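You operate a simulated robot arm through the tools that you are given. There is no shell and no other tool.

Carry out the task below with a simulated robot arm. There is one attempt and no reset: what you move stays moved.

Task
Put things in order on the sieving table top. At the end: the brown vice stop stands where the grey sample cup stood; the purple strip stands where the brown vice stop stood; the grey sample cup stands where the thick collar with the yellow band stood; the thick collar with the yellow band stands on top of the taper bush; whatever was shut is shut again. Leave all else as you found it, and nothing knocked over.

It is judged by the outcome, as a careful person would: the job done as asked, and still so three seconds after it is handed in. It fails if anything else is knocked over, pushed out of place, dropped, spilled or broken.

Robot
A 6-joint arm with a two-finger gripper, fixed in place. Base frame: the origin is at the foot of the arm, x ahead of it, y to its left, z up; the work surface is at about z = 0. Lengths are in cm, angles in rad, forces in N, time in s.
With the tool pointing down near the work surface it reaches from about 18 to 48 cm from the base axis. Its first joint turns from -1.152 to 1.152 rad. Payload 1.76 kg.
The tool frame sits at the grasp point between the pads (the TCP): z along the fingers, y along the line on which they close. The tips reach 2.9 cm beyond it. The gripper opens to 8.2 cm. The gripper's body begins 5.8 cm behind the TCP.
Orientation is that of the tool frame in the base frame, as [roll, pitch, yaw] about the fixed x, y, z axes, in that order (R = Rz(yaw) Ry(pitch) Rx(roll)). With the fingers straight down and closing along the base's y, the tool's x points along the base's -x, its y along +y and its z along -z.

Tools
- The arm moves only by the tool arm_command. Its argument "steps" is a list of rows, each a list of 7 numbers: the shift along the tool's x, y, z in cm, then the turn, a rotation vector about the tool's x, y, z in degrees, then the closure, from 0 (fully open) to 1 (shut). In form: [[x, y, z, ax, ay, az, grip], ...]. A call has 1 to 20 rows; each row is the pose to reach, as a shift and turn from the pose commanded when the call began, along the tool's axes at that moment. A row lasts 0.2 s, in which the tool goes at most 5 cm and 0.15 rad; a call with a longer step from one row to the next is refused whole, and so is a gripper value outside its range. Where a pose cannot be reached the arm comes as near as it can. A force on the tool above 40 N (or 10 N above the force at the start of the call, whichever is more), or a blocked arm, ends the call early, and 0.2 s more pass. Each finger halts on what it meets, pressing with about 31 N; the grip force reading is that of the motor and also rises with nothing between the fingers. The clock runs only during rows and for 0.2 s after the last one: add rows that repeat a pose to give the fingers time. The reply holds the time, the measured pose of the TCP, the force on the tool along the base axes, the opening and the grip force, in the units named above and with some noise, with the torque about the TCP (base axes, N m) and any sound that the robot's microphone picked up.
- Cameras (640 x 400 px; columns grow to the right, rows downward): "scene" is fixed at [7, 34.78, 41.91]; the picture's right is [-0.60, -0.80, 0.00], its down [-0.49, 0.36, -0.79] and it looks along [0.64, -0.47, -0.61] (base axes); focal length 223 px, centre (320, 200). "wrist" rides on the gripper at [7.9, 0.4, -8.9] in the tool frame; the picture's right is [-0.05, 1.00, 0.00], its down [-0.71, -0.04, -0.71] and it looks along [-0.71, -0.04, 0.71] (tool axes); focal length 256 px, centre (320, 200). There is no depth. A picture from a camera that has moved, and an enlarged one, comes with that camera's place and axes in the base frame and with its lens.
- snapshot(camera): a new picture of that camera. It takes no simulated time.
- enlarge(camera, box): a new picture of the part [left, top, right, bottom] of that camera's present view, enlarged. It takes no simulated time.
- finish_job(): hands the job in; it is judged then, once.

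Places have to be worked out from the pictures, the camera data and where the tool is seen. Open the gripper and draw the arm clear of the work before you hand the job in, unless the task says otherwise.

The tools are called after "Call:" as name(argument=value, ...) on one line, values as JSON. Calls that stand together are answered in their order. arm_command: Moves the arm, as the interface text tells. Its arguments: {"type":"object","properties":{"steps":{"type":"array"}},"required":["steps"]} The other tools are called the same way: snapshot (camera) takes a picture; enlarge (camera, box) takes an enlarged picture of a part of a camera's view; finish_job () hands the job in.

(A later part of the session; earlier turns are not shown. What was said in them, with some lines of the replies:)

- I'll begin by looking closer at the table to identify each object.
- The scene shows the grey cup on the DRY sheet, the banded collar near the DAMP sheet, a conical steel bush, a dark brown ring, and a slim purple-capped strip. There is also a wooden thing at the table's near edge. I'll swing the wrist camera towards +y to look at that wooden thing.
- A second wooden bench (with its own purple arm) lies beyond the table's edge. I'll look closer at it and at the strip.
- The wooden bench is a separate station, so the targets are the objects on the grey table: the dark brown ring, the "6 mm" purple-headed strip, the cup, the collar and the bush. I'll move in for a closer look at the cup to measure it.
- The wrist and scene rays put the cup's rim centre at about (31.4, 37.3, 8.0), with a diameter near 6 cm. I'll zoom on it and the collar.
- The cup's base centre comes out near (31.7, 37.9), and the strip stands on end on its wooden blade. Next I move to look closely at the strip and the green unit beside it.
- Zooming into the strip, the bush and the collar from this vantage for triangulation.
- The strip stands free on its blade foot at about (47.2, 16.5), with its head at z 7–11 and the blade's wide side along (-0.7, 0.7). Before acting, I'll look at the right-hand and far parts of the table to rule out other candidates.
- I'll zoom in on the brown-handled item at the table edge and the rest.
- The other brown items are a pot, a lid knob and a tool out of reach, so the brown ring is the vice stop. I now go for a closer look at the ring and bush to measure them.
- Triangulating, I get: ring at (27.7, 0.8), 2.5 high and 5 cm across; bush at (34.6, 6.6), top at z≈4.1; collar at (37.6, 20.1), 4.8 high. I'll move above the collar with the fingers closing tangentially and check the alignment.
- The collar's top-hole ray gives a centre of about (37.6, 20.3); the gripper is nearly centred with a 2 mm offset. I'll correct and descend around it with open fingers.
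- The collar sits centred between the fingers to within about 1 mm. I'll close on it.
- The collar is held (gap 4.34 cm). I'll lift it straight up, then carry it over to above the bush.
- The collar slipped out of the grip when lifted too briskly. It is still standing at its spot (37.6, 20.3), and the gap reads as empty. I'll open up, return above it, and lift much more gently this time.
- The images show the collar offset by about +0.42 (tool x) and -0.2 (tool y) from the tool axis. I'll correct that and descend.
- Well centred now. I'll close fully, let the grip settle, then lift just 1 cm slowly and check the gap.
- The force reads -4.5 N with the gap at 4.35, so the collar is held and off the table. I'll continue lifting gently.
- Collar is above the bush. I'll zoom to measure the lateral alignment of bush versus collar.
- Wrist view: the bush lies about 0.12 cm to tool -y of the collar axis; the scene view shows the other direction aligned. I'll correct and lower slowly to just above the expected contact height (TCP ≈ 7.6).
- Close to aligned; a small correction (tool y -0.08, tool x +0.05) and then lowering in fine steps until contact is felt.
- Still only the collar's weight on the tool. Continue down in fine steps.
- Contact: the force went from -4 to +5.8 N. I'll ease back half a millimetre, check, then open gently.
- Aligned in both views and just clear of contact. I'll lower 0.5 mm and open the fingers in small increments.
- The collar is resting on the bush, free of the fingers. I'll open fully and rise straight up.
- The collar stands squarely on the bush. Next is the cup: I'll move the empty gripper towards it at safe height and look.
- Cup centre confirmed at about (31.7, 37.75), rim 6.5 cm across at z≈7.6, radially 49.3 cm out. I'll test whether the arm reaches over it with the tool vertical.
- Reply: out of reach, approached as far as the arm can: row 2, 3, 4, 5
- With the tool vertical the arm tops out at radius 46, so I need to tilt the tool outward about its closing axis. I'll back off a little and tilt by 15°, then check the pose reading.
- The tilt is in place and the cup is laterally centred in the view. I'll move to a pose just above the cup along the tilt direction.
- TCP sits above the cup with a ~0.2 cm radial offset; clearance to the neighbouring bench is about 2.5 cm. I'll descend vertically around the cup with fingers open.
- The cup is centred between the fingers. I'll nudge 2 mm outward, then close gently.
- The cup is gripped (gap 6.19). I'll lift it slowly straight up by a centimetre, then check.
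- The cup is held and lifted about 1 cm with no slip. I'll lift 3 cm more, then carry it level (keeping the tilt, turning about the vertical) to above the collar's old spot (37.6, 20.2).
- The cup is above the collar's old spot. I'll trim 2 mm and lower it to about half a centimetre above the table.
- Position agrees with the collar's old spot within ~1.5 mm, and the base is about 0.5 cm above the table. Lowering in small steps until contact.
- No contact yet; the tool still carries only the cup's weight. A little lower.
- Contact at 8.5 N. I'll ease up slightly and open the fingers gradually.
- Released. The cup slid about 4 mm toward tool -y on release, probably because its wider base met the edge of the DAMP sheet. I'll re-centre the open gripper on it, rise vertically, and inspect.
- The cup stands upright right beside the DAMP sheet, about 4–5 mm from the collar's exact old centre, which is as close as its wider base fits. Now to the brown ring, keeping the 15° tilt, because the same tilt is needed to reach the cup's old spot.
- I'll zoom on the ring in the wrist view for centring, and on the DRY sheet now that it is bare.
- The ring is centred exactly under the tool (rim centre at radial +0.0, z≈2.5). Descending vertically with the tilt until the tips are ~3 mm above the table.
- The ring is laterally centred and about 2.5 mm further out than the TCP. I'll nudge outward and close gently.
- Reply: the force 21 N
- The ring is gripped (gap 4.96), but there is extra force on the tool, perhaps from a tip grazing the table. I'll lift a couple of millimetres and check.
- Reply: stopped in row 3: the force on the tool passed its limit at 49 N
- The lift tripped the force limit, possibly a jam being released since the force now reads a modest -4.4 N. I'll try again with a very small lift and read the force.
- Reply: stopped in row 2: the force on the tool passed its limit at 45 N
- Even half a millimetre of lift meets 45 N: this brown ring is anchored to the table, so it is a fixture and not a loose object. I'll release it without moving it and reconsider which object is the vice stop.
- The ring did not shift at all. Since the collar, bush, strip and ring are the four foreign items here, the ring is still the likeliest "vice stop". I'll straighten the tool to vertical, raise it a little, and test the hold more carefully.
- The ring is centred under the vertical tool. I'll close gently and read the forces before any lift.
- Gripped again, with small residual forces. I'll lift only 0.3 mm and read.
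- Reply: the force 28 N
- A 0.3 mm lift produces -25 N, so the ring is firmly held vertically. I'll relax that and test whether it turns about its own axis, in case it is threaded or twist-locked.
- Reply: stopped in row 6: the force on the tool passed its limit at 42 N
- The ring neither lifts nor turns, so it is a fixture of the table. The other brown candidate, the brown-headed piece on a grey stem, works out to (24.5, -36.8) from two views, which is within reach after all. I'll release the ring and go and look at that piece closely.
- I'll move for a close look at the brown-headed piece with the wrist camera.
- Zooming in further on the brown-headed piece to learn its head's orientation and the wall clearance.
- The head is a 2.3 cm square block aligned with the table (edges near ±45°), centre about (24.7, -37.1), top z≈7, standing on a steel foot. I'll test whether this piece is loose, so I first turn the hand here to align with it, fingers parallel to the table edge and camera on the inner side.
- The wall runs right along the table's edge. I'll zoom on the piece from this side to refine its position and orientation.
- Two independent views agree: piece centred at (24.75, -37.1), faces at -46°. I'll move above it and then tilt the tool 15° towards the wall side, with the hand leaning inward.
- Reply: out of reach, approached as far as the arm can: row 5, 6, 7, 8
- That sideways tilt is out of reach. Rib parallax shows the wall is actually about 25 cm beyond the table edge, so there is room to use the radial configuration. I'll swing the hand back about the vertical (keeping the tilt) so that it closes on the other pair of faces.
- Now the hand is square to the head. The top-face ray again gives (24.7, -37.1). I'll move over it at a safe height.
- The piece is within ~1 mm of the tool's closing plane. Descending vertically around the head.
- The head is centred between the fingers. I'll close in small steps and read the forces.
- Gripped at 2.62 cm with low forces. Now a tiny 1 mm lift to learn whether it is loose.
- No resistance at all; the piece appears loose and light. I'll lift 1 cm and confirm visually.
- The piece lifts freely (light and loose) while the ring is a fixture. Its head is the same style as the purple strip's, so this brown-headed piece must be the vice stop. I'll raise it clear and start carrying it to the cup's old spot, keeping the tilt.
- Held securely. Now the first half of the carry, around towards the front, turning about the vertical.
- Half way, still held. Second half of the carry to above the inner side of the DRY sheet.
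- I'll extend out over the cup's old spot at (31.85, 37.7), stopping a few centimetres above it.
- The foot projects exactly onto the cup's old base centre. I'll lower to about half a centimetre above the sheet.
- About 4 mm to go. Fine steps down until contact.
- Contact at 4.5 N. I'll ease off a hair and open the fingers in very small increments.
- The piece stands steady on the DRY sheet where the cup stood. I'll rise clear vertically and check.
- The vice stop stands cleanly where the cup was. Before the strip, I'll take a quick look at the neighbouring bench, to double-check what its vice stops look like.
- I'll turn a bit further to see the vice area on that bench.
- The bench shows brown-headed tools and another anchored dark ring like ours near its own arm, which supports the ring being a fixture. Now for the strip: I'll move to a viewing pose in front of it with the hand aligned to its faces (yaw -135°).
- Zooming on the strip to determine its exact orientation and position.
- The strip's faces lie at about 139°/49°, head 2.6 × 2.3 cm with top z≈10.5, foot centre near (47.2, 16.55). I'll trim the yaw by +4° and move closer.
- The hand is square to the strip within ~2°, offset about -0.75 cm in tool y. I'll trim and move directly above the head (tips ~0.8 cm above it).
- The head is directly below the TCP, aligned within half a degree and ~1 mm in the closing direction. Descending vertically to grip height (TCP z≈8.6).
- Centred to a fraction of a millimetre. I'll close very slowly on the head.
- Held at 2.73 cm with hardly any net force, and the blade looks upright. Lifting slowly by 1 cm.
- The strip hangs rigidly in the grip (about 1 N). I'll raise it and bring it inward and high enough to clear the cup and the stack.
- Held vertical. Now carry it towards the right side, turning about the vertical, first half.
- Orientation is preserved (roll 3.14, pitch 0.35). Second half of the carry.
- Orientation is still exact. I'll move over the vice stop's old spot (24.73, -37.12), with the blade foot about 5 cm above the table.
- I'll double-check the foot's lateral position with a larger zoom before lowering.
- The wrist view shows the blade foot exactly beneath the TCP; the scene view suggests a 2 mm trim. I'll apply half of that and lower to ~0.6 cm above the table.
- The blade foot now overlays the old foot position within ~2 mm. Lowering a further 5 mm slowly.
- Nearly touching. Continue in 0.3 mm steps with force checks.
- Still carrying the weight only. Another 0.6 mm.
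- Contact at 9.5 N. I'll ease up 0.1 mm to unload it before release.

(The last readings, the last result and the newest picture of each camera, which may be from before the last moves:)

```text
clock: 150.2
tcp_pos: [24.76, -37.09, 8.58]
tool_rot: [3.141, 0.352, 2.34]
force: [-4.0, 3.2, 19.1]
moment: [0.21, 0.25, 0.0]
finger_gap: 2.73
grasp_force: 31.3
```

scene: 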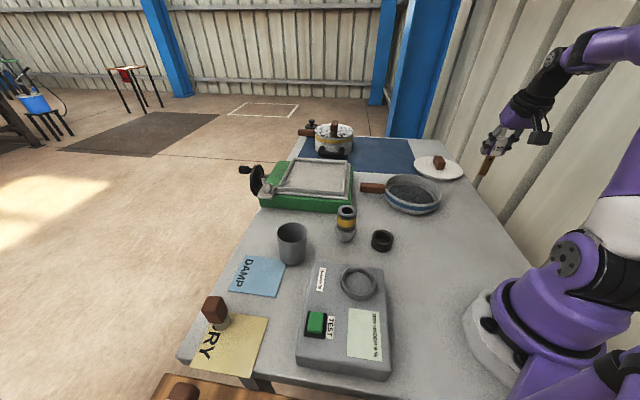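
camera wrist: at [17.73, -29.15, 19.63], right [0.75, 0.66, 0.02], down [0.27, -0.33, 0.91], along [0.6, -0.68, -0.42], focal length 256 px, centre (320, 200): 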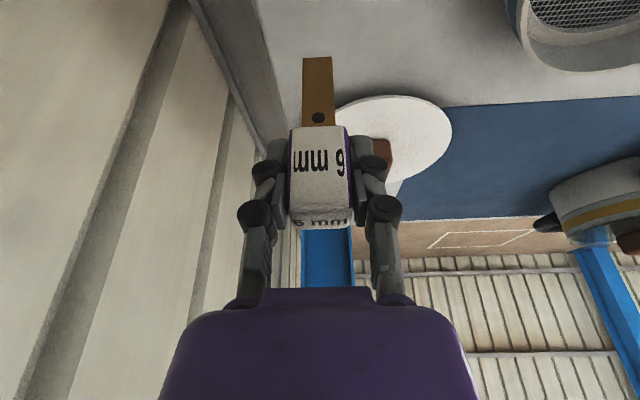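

The load rose to 19 N because the arm was still settling, so I raise by 0.3 mm more and let it settle.

Call:
arm_command(steps=[[-0.005, 0, -0.014, 0, 0, 0, 0.9], [-0.01, 0, -0.028, 0, 0, 0, 0.9], [-0.01, 0, -0.028, 0, 0, 0, 0.9], [-0.01, 0, -0.028, 0, 0, 0, 0.9]])

Call:
enlarge(camera="wrist", box=[220, 40, 420, 260])

Call:
enlarge(camera="scene", box=[450, 160, 510, 208])

```text
clock: 151.2
tcp_pos: [24.71, -37.26, 8.7]
tool_rot: [-3.141, 0.35, 2.341]
force: [2.0, -0.1, 19.3]
moment: [0.0, -0.12, 0.02]
finger_gap: 2.75
grasp_force: 31.3
```

```text
1.82 times, centred on (320, 150) of wrist
camera zoom: at [17.61, -29.24, 14.38], right [0.75, 0.66, 0.02], down [0.26, -0.33, 0.91], along [0.6, -0.68, -0.42], focal length 465 px, centre (320, 291)
```

zoom: 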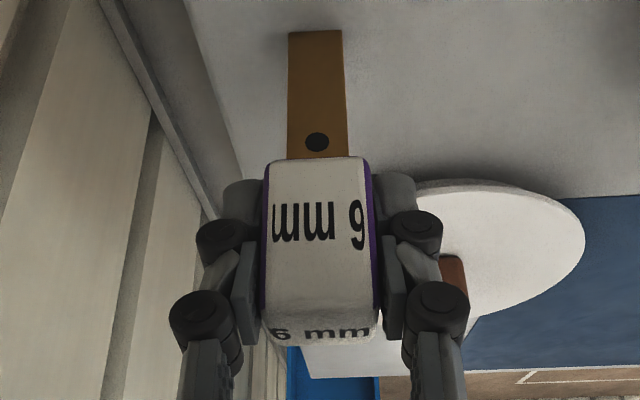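

```text
8.33 times, centred on (480, 184) of scene
camera zoom: at [7.0, 34.79, 41.91], right [-0.6, -0.8, 0.0], down [-0.49, 0.36, -0.79], along [0.64, -0.47, -0.61], focal length 1859 px, centre (-1013, 333)
```

zoom: 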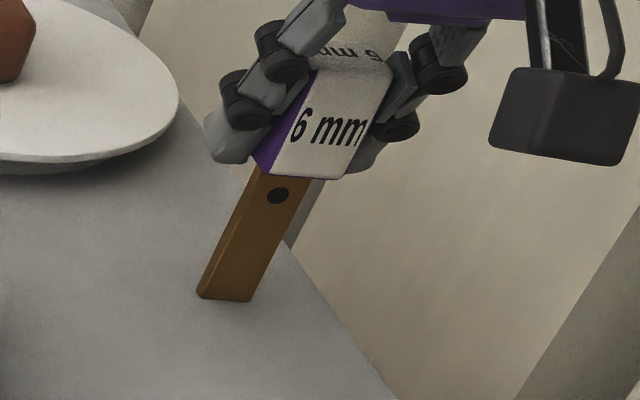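

Still 19 N, so the arm holds some wind-up. I'll keep easing up in small steps until the load drops.

Call:
arm_command(steps=[[-0.01, 0, -0.028, 0, 0, 0, 0.9], [-0.01, 0, -0.028, 0, 0, 0, 0.9], [-0.01, 0, -0.028, 0, 0, 0, 0.9]])

```text
clock: 152.0
tcp_pos: [24.74, -37.22, 8.67]
tool_rot: [-3.141, 0.35, 2.34]
force: [-0.2, -5.0, 12.7]
moment: [-0.38, -0.01, -0.01]
finger_gap: 2.74
grasp_force: 31.6
```

Call:
arm_command(steps=[[-0.01, 0, -0.028, 0, 0, 0, 0.9], [-0.01, 0, -0.028, 0, 0, 0, 0.9], [-0.01, 0, -0.028, 0, 0, 0, 0.9]])

```text
clock: 152.8
tcp_pos: [24.71, -37.1, 8.75]
tool_rot: [3.14, 0.346, 2.34]
force: [0.4, 0.2, 0.1]
moment: [0.0, 0.03, 0.01]
finger_gap: 2.72
grasp_force: 30.9
```

Now the strip rests lightly (0.1 N net, no side load). I'll open the fingers very gradually.

Call:
arm_command(steps=[[0, 0, 0, 0, 0, 0, 0.78], [0, 0, 0, 0, 0, 0, 0.72], [0, 0, 0, 0, 0, 0, 0.695], [0, 0, 0, 0, 0, 0, 0.685], [0, 0, 0, 0, 0, 0, 0.678], [0, 0, 0, 0, 0, 0, 0.672], [0, 0, 0, 0, 0, 0, 0.667], [0, 0, 0, 0, 0, 0, 0.663], [0, 0, 0, 0, 0, 0, 0.659], [0, 0, 0, 0, 0, 0, 0.655], [0, 0, 0, 0, 0, 0, 0.65]])

Call:
enlarge(camera="wrist", box=[220, 40, 420, 260])

Call:
enlarge(camera="scene", box=[450, 160, 510, 208])

```text
clock: 155.2
tcp_pos: [24.69, -37.17, 8.69]
tool_rot: [3.141, 0.351, 2.34]
force: [-0.9, 0.8, -0.3]
moment: [0.04, -0.02, -0.01]
finger_gap: 2.87
grasp_force: 0.0
```

```text
1.82 times, centred on (320, 150) of wrist
camera zoom: at [17.66, -29.19, 14.49], right [0.75, 0.66, 0.02], down [0.27, -0.33, 0.91], along [0.6, -0.68, -0.42], focal length 465 px, centre (320, 291)
```

zoom: 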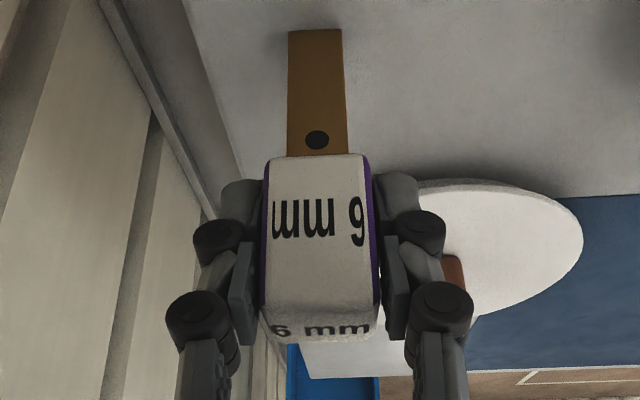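

```text
8.33 times, centred on (480, 184) of scene
camera zoom: at [7.0, 34.78, 41.91], right [-0.6, -0.8, 0.0], down [-0.49, 0.36, -0.79], along [0.64, -0.47, -0.61], focal length 1859 px, centre (-1013, 333)
```

zoom: 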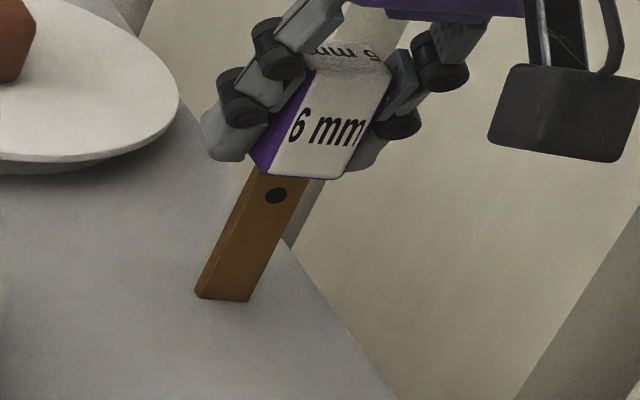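

The gap is now 2.87 cm, wider than the head, and the strip stands unmoved. Continue opening slowly.

Call:
arm_command(steps=[[0, 0, 0, 0, 0, 0, 0.645], [0, 0, 0, 0, 0, 0, 0.64], [0, 0, 0, 0, 0, 0, 0.635], [0, 0, 0, 0, 0, 0, 0.63], [0, 0, 0, 0, 0, 0, 0.62], [0, 0, 0, 0, 0, 0, 0.61], [0, 0, 0, 0, 0, 0, 0.59], [0, 0, 0, 0, 0, 0, 0.56], [0, 0, 0, 0, 0, 0, 0.52], [0, 0, 0, 0, 0, 0, 0.48]])

Call:
enlarge(camera="wrist", box=[220, 40, 420, 260])

Call:
enlarge(camera="scene", box=[450, 160, 510, 208])

```text
clock: 157.4
tcp_pos: [24.8, -37.06, 8.77]
tool_rot: [3.139, 0.35, 2.341]
force: [0.5, 0.3, 0.5]
moment: [0.02, 0.01, -0.02]
finger_gap: 4.28
grasp_force: 0.0
```

```text
1.82 times, centred on (320, 150) of wrist
camera zoom: at [17.66, -29.19, 14.49], right [0.75, 0.66, 0.02], down [0.27, -0.33, 0.91], along [0.6, -0.68, -0.42], focal length 465 px, centre (320, 291)
```

zoom: 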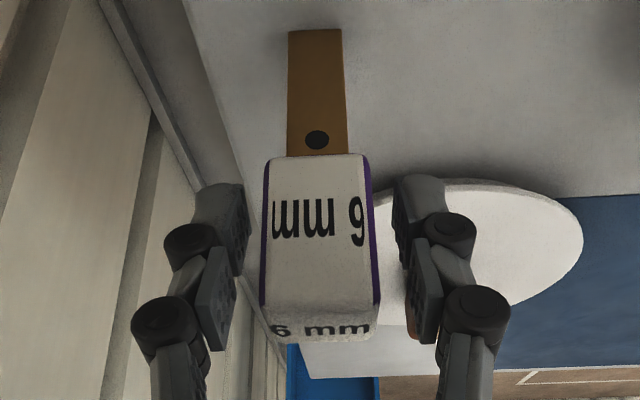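

```text
8.33 times, centred on (480, 184) of scene
camera zoom: at [7.0, 34.78, 41.91], right [-0.6, -0.8, 0.0], down [-0.49, 0.36, -0.79], along [0.64, -0.47, -0.61], focal length 1859 px, centre (-1013, 333)
```

zoom: 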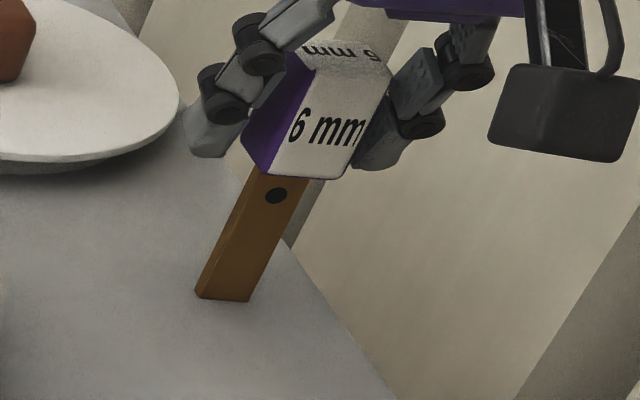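

The strip stands free on its own. I'll open a bit more and rise straight up, clear of it.

Call:
arm_command(steps=[[0, 0, 0, 0, 0, 0, 0.4], [0, 0, 0, 0, 0, 0, 0.3], [-0.07, 0, -0.19, 0, 0, 0, 0.3], [-0.24, 0, -0.66, 0, 0, 0, 0.3], [-0.51, 0, -1.41, 0, 0, 0, 0.3], [-0.96, 0, -2.63, 0, 0, 0, 0.3], [-1.51, 0, -4.13, 0, 0, 0, 0.3], [-2.06, 0, -5.64, 0, 0, 0, 0.3], [-2.5, 0, -6.9, 0, 0, 0, 0.3], [-2.88, 0, -7.9, 0, 0, 0, 0.3], [-2.88, 0, -7.9, 0, 0, 0, 0.3]])

Call:
snapshot(camera="wrist")

Call:
enlarge(camera="scene", box=[430, 130, 530, 210])

```text
clock: 159.8
tcp_pos: [24.58, -37.29, 17.28]
tool_rot: [-3.141, 0.349, 2.342]
force: [-0.2, -0.1, -0.3]
moment: [-0.03, 0.0, -0.01]
finger_gap: 5.76
grasp_force: 0.1
```

```text
taken
camera wrist: at [17.61, -29.27, 22.98], right [0.75, 0.66, 0.02], down [0.27, -0.33, 0.91], along [0.6, -0.68, -0.42], focal length 256 px, centre (320, 200)
```

wrist: 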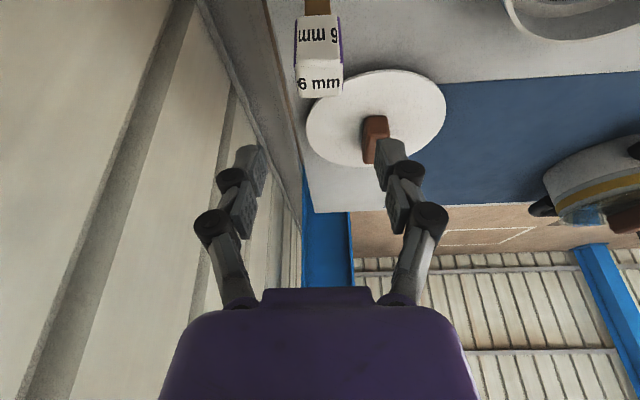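

```text
5.00 times, centred on (480, 170) of scene
camera zoom: at [7.0, 34.78, 41.91], right [-0.6, -0.8, 0.0], down [-0.49, 0.36, -0.79], along [0.64, -0.47, -0.61], focal length 1116 px, centre (-480, 350)
```

zoom: 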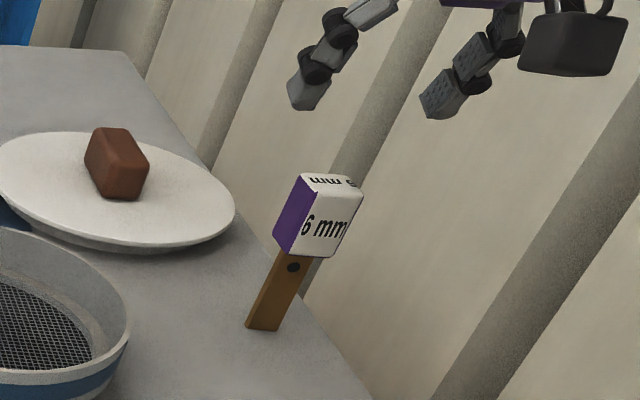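

The strip stands on the vice stop's old spot within about 3 mm. I'll withdraw the arm inward and upward.

Call:
arm_command(steps=[[1.2, 0.6, -1.5, 0, 0, 0, 0.3], [2.9, 1.4, -3.2, 0, 0, 0, 0.2], [4.7, 2.3, -5.2, 0, 0, 0, 0.1], [6.2, 3, -7, 0, 0, 0, 0], [6.97, 3.41, -7.86, 0, 0, 0, 0], [6.97, 3.41, -7.86, 0, 6.7, 0, 0], [6.97, 3.41, -7.86, 0, 13.4, 0, 0], [6.97, 3.41, -7.86, 0, 20, 0, 0], [6.97, 3.41, -7.86, 0, 20, 0, 0]])

Call:
snapshot(camera="scene")

Call:
snapshot(camera="wrist")

```text
clock: 161.8
tcp_pos: [20.61, -28.2, 22.19]
tool_rot: [3.141, 0.0, 2.342]
force: [0.0, -0.6, -0.2]
moment: [-0.01, -0.02, 0.0]
finger_gap: 8.19
grasp_force: 0.0
```

```text
taken
```

scene: 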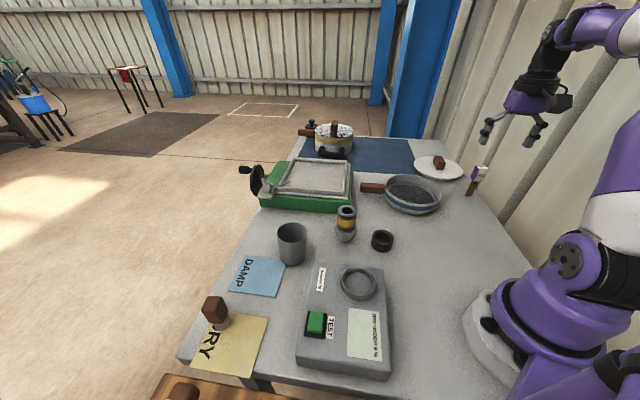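

```text
taken
camera wrist: at [15.4, -22.1, 31.15], right [0.75, 0.66, 0.0], down [0.46, -0.53, 0.71], along [0.47, -0.53, -0.71], focal length 256 px, centre (320, 200)
```

wrist: 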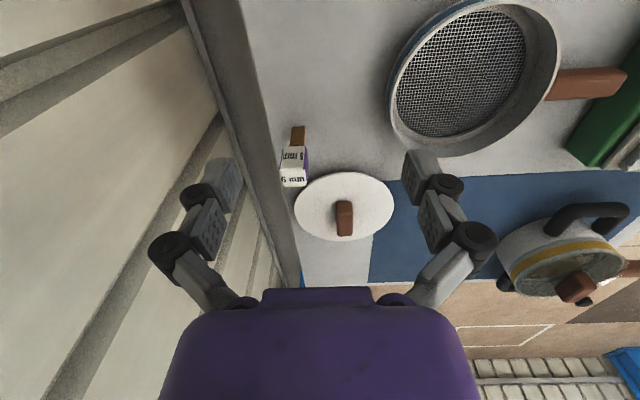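

All five items look right. I'll verify the details with zooms: the cup next to the DAMP sheet, the collar on the bush, and the ring.

Call:
enlarge(camera="scene", box=[220, 120, 480, 282])

Call:
enlarge(camera="scene", box=[150, 240, 410, 400])

Call:
enlarge(camera="scene", box=[380, 120, 640, 282])

```text
2.46 times, centred on (350, 201) of scene
camera zoom: at [7.0, 34.78, 41.91], right [-0.6, -0.8, 0.0], down [-0.49, 0.36, -0.79], along [0.64, -0.47, -0.61], focal length 549 px, centre (246, 198)
```

zoom: 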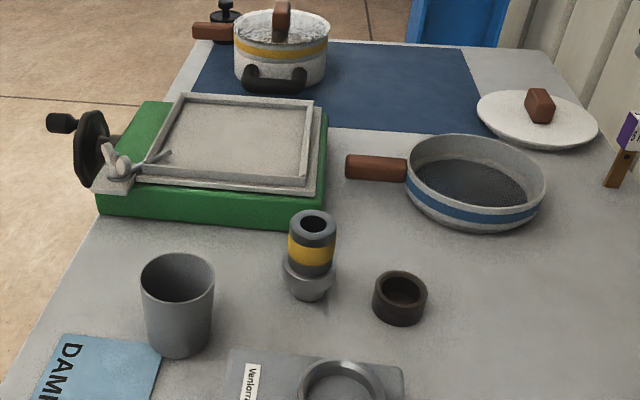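

```text
2.46 times, centred on (280, 320) of scene
camera zoom: at [7.0, 34.78, 41.91], right [-0.6, -0.8, 0.0], down [-0.49, 0.36, -0.79], along [0.64, -0.47, -0.61], focal length 549 px, centre (418, -95)
```

zoom: 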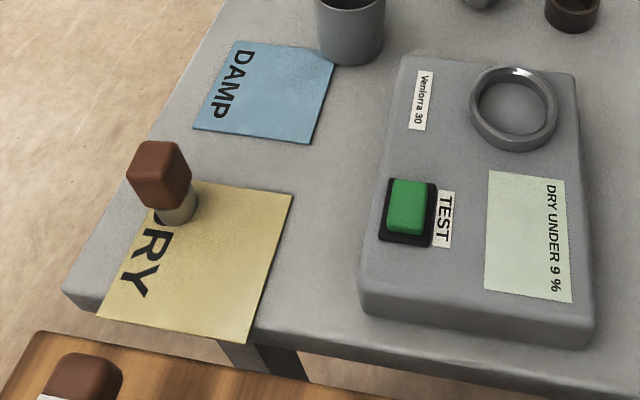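

```text
2.46 times, centred on (510, 201) of scene
camera zoom: at [7.0, 34.78, 41.91], right [-0.6, -0.8, 0.0], down [-0.49, 0.36, -0.79], along [0.64, -0.47, -0.61], focal length 549 px, centre (-148, 198)
```

zoom: 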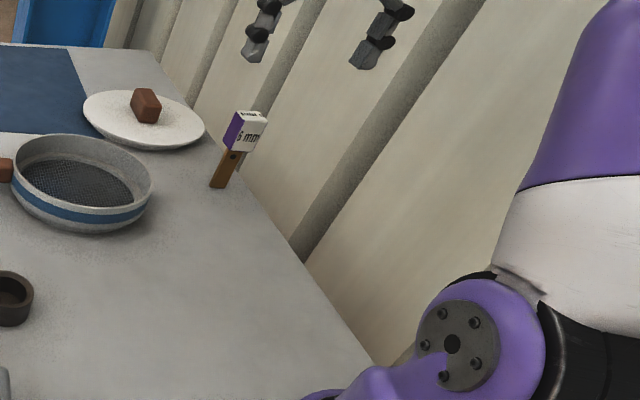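

Everything is standing as intended and nothing else has moved. I'll bring the arm back to its starting area, open and well clear, then confirm once more.

Call:
arm_command(steps=[[0, 0, -3, 0, 0, 0, 0], [1.5, 2, -6, 0, 0, -4.5, 0], [4, 5.5, -7.6, 0, 0, -9, 0], [6.5, 8.8, -7.6, 0, 0, -13.5, 0], [9, 12.2, -7.6, 0, 0, -18, 0], [11.5, 15.6, -7.6, 0, 0, -22.5, 0], [14, 19, -7.6, 0, 0, -27, 0], [16.5, 22.4, -7.6, 0, 0, -31.5, 0], [19, 25.8, -7.6, 0, 0, -36, 0], [21.5, 29.2, -7.6, 0, 0, -40.5, 0], [23.2, 31.6, -7.6, 0, 0, -44, 0], [23.9, 32.5, -7.6, 0, 0, -45.8, 0], [23.9, 32.5, -7.6, 0, 0, -45.8, 0]])

Call:
snapshot(camera="scene")

Call:
snapshot(camera="wrist")

```text
clock: 164.6
tcp_pos: [27.52, 11.55, 29.62]
tool_rot: [-3.141, 0.002, -3.141]
force: [-0.6, 1.1, 0.5]
moment: [-0.02, 0.0, -0.03]
finger_gap: 8.19
grasp_force: 0.0
```

```text
taken
```

scene: 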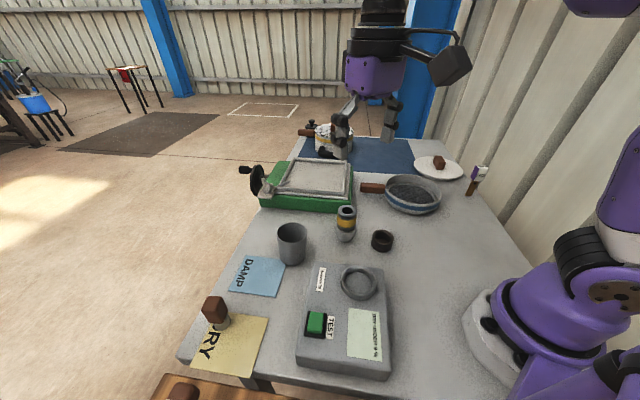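

```text
taken
camera wrist: at [19.33, 12.14, 38.57], right [0.05, 1.0, 0.0], down [0.71, -0.04, 0.71], along [0.71, -0.04, -0.71], focal length 256 px, centre (320, 200)
```

wrist: 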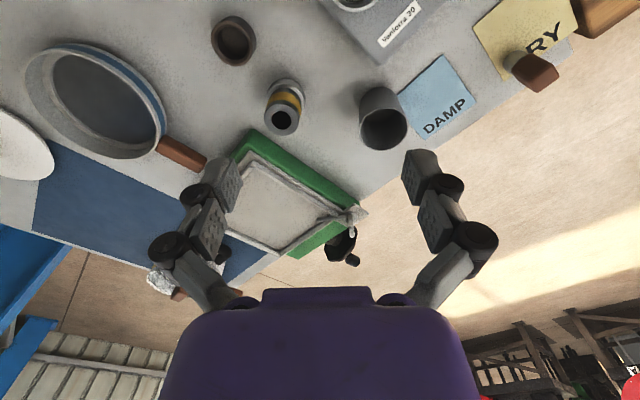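

I'll compare the same wrist zoom as at the start to make sure the DAMP sheet and everything else are unchanged.

Call:
enlarge(camera="wrist", box=[200, 0, 600, 250])

Call:
enlarge(camera="wrist", box=[340, 40, 500, 160])

```text
1.60 times, centred on (400, 125) of wrist
camera zoom: at [19.33, 12.14, 38.57], right [0.05, 1.0, 0.0], down [0.71, -0.04, 0.71], along [0.71, -0.04, -0.71], focal length 410 px, centre (192, 320)
```

zoom: 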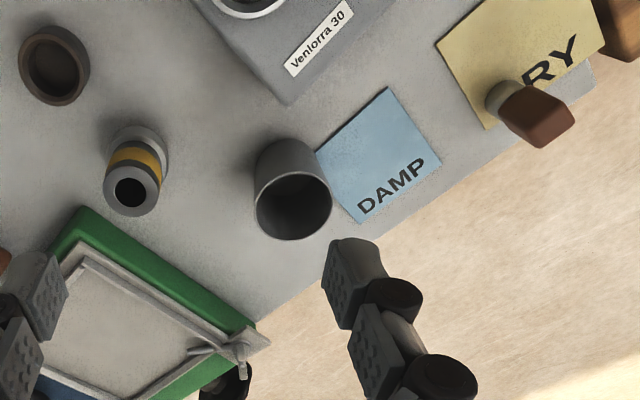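

```text
3.33 times, centred on (420, 100) of wrist
camera zoom: at [19.33, 12.14, 38.57], right [0.05, 1.0, 0.0], down [0.71, -0.04, 0.71], along [0.71, -0.04, -0.71], focal length 853 px, centre (-13, 533)
```

zoom: 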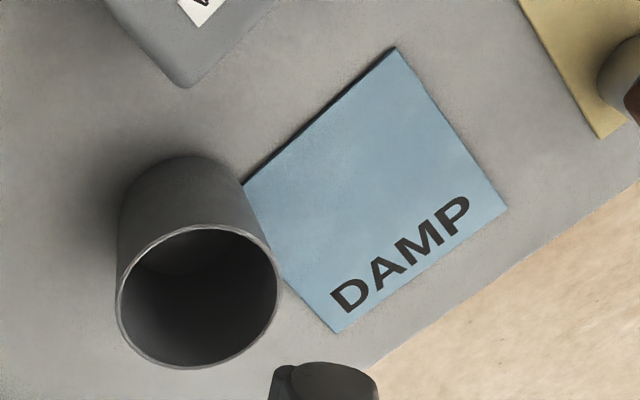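

Comparing with the start:
- **Collar:** it stands on the bush.
- **Cup:** it stands on the collar's spot, about half a centimetre off centre, up against the DAMP sheet.
- **Vice stop:** it stands on the cup's spot.
- **Strip:** it stands on the vice stop's spot.
- **Everything else:** the DAMP sheet, ring and other items are unchanged, and I opened nothing that needs shutting.

The gripper is open and the arm is clear, so I'm handing the job in.

Call:
finish_job()

```text
The job is handed in.
```

I handed the job in with all four moves done and nothing knocked over. One of them rests on my judgement of which object was the vice stop.

- **Vice stop:** I took this to be the small brown-headed piece on a grey foot, near the wall. It now stands on the DRY sheet where the grey cup stood. The dark brown ring on the table also fitted the description. I gripped it and tried to lift and turn it. It is fixed to the table and did not move, so I ruled it out. If the ring was the one you meant, this move and the purple strip's are wrong.
- **Purple strip:** it stands on end at the brown-headed piece's old spot, within about 3 mm. I watched it stay upright on its own after release.
- **Grey cup:** it stands upright about half a centimetre off the collar's exact spot. It slid about that far when I let go, probably because its base is wider than the collar's and met the edge of the DAMP sheet.
- **Collar:** it stands squarely on top of the taper bush. It slipped out of the grip on my first lift but stayed standing at its spot; I picked it up more slowly the second time.

I opened nothing, so there was nothing to shut again. The sheets, meter, sieve and other items are where they were. The gripper is open, and the arm is back near its starting position, clear of the work.
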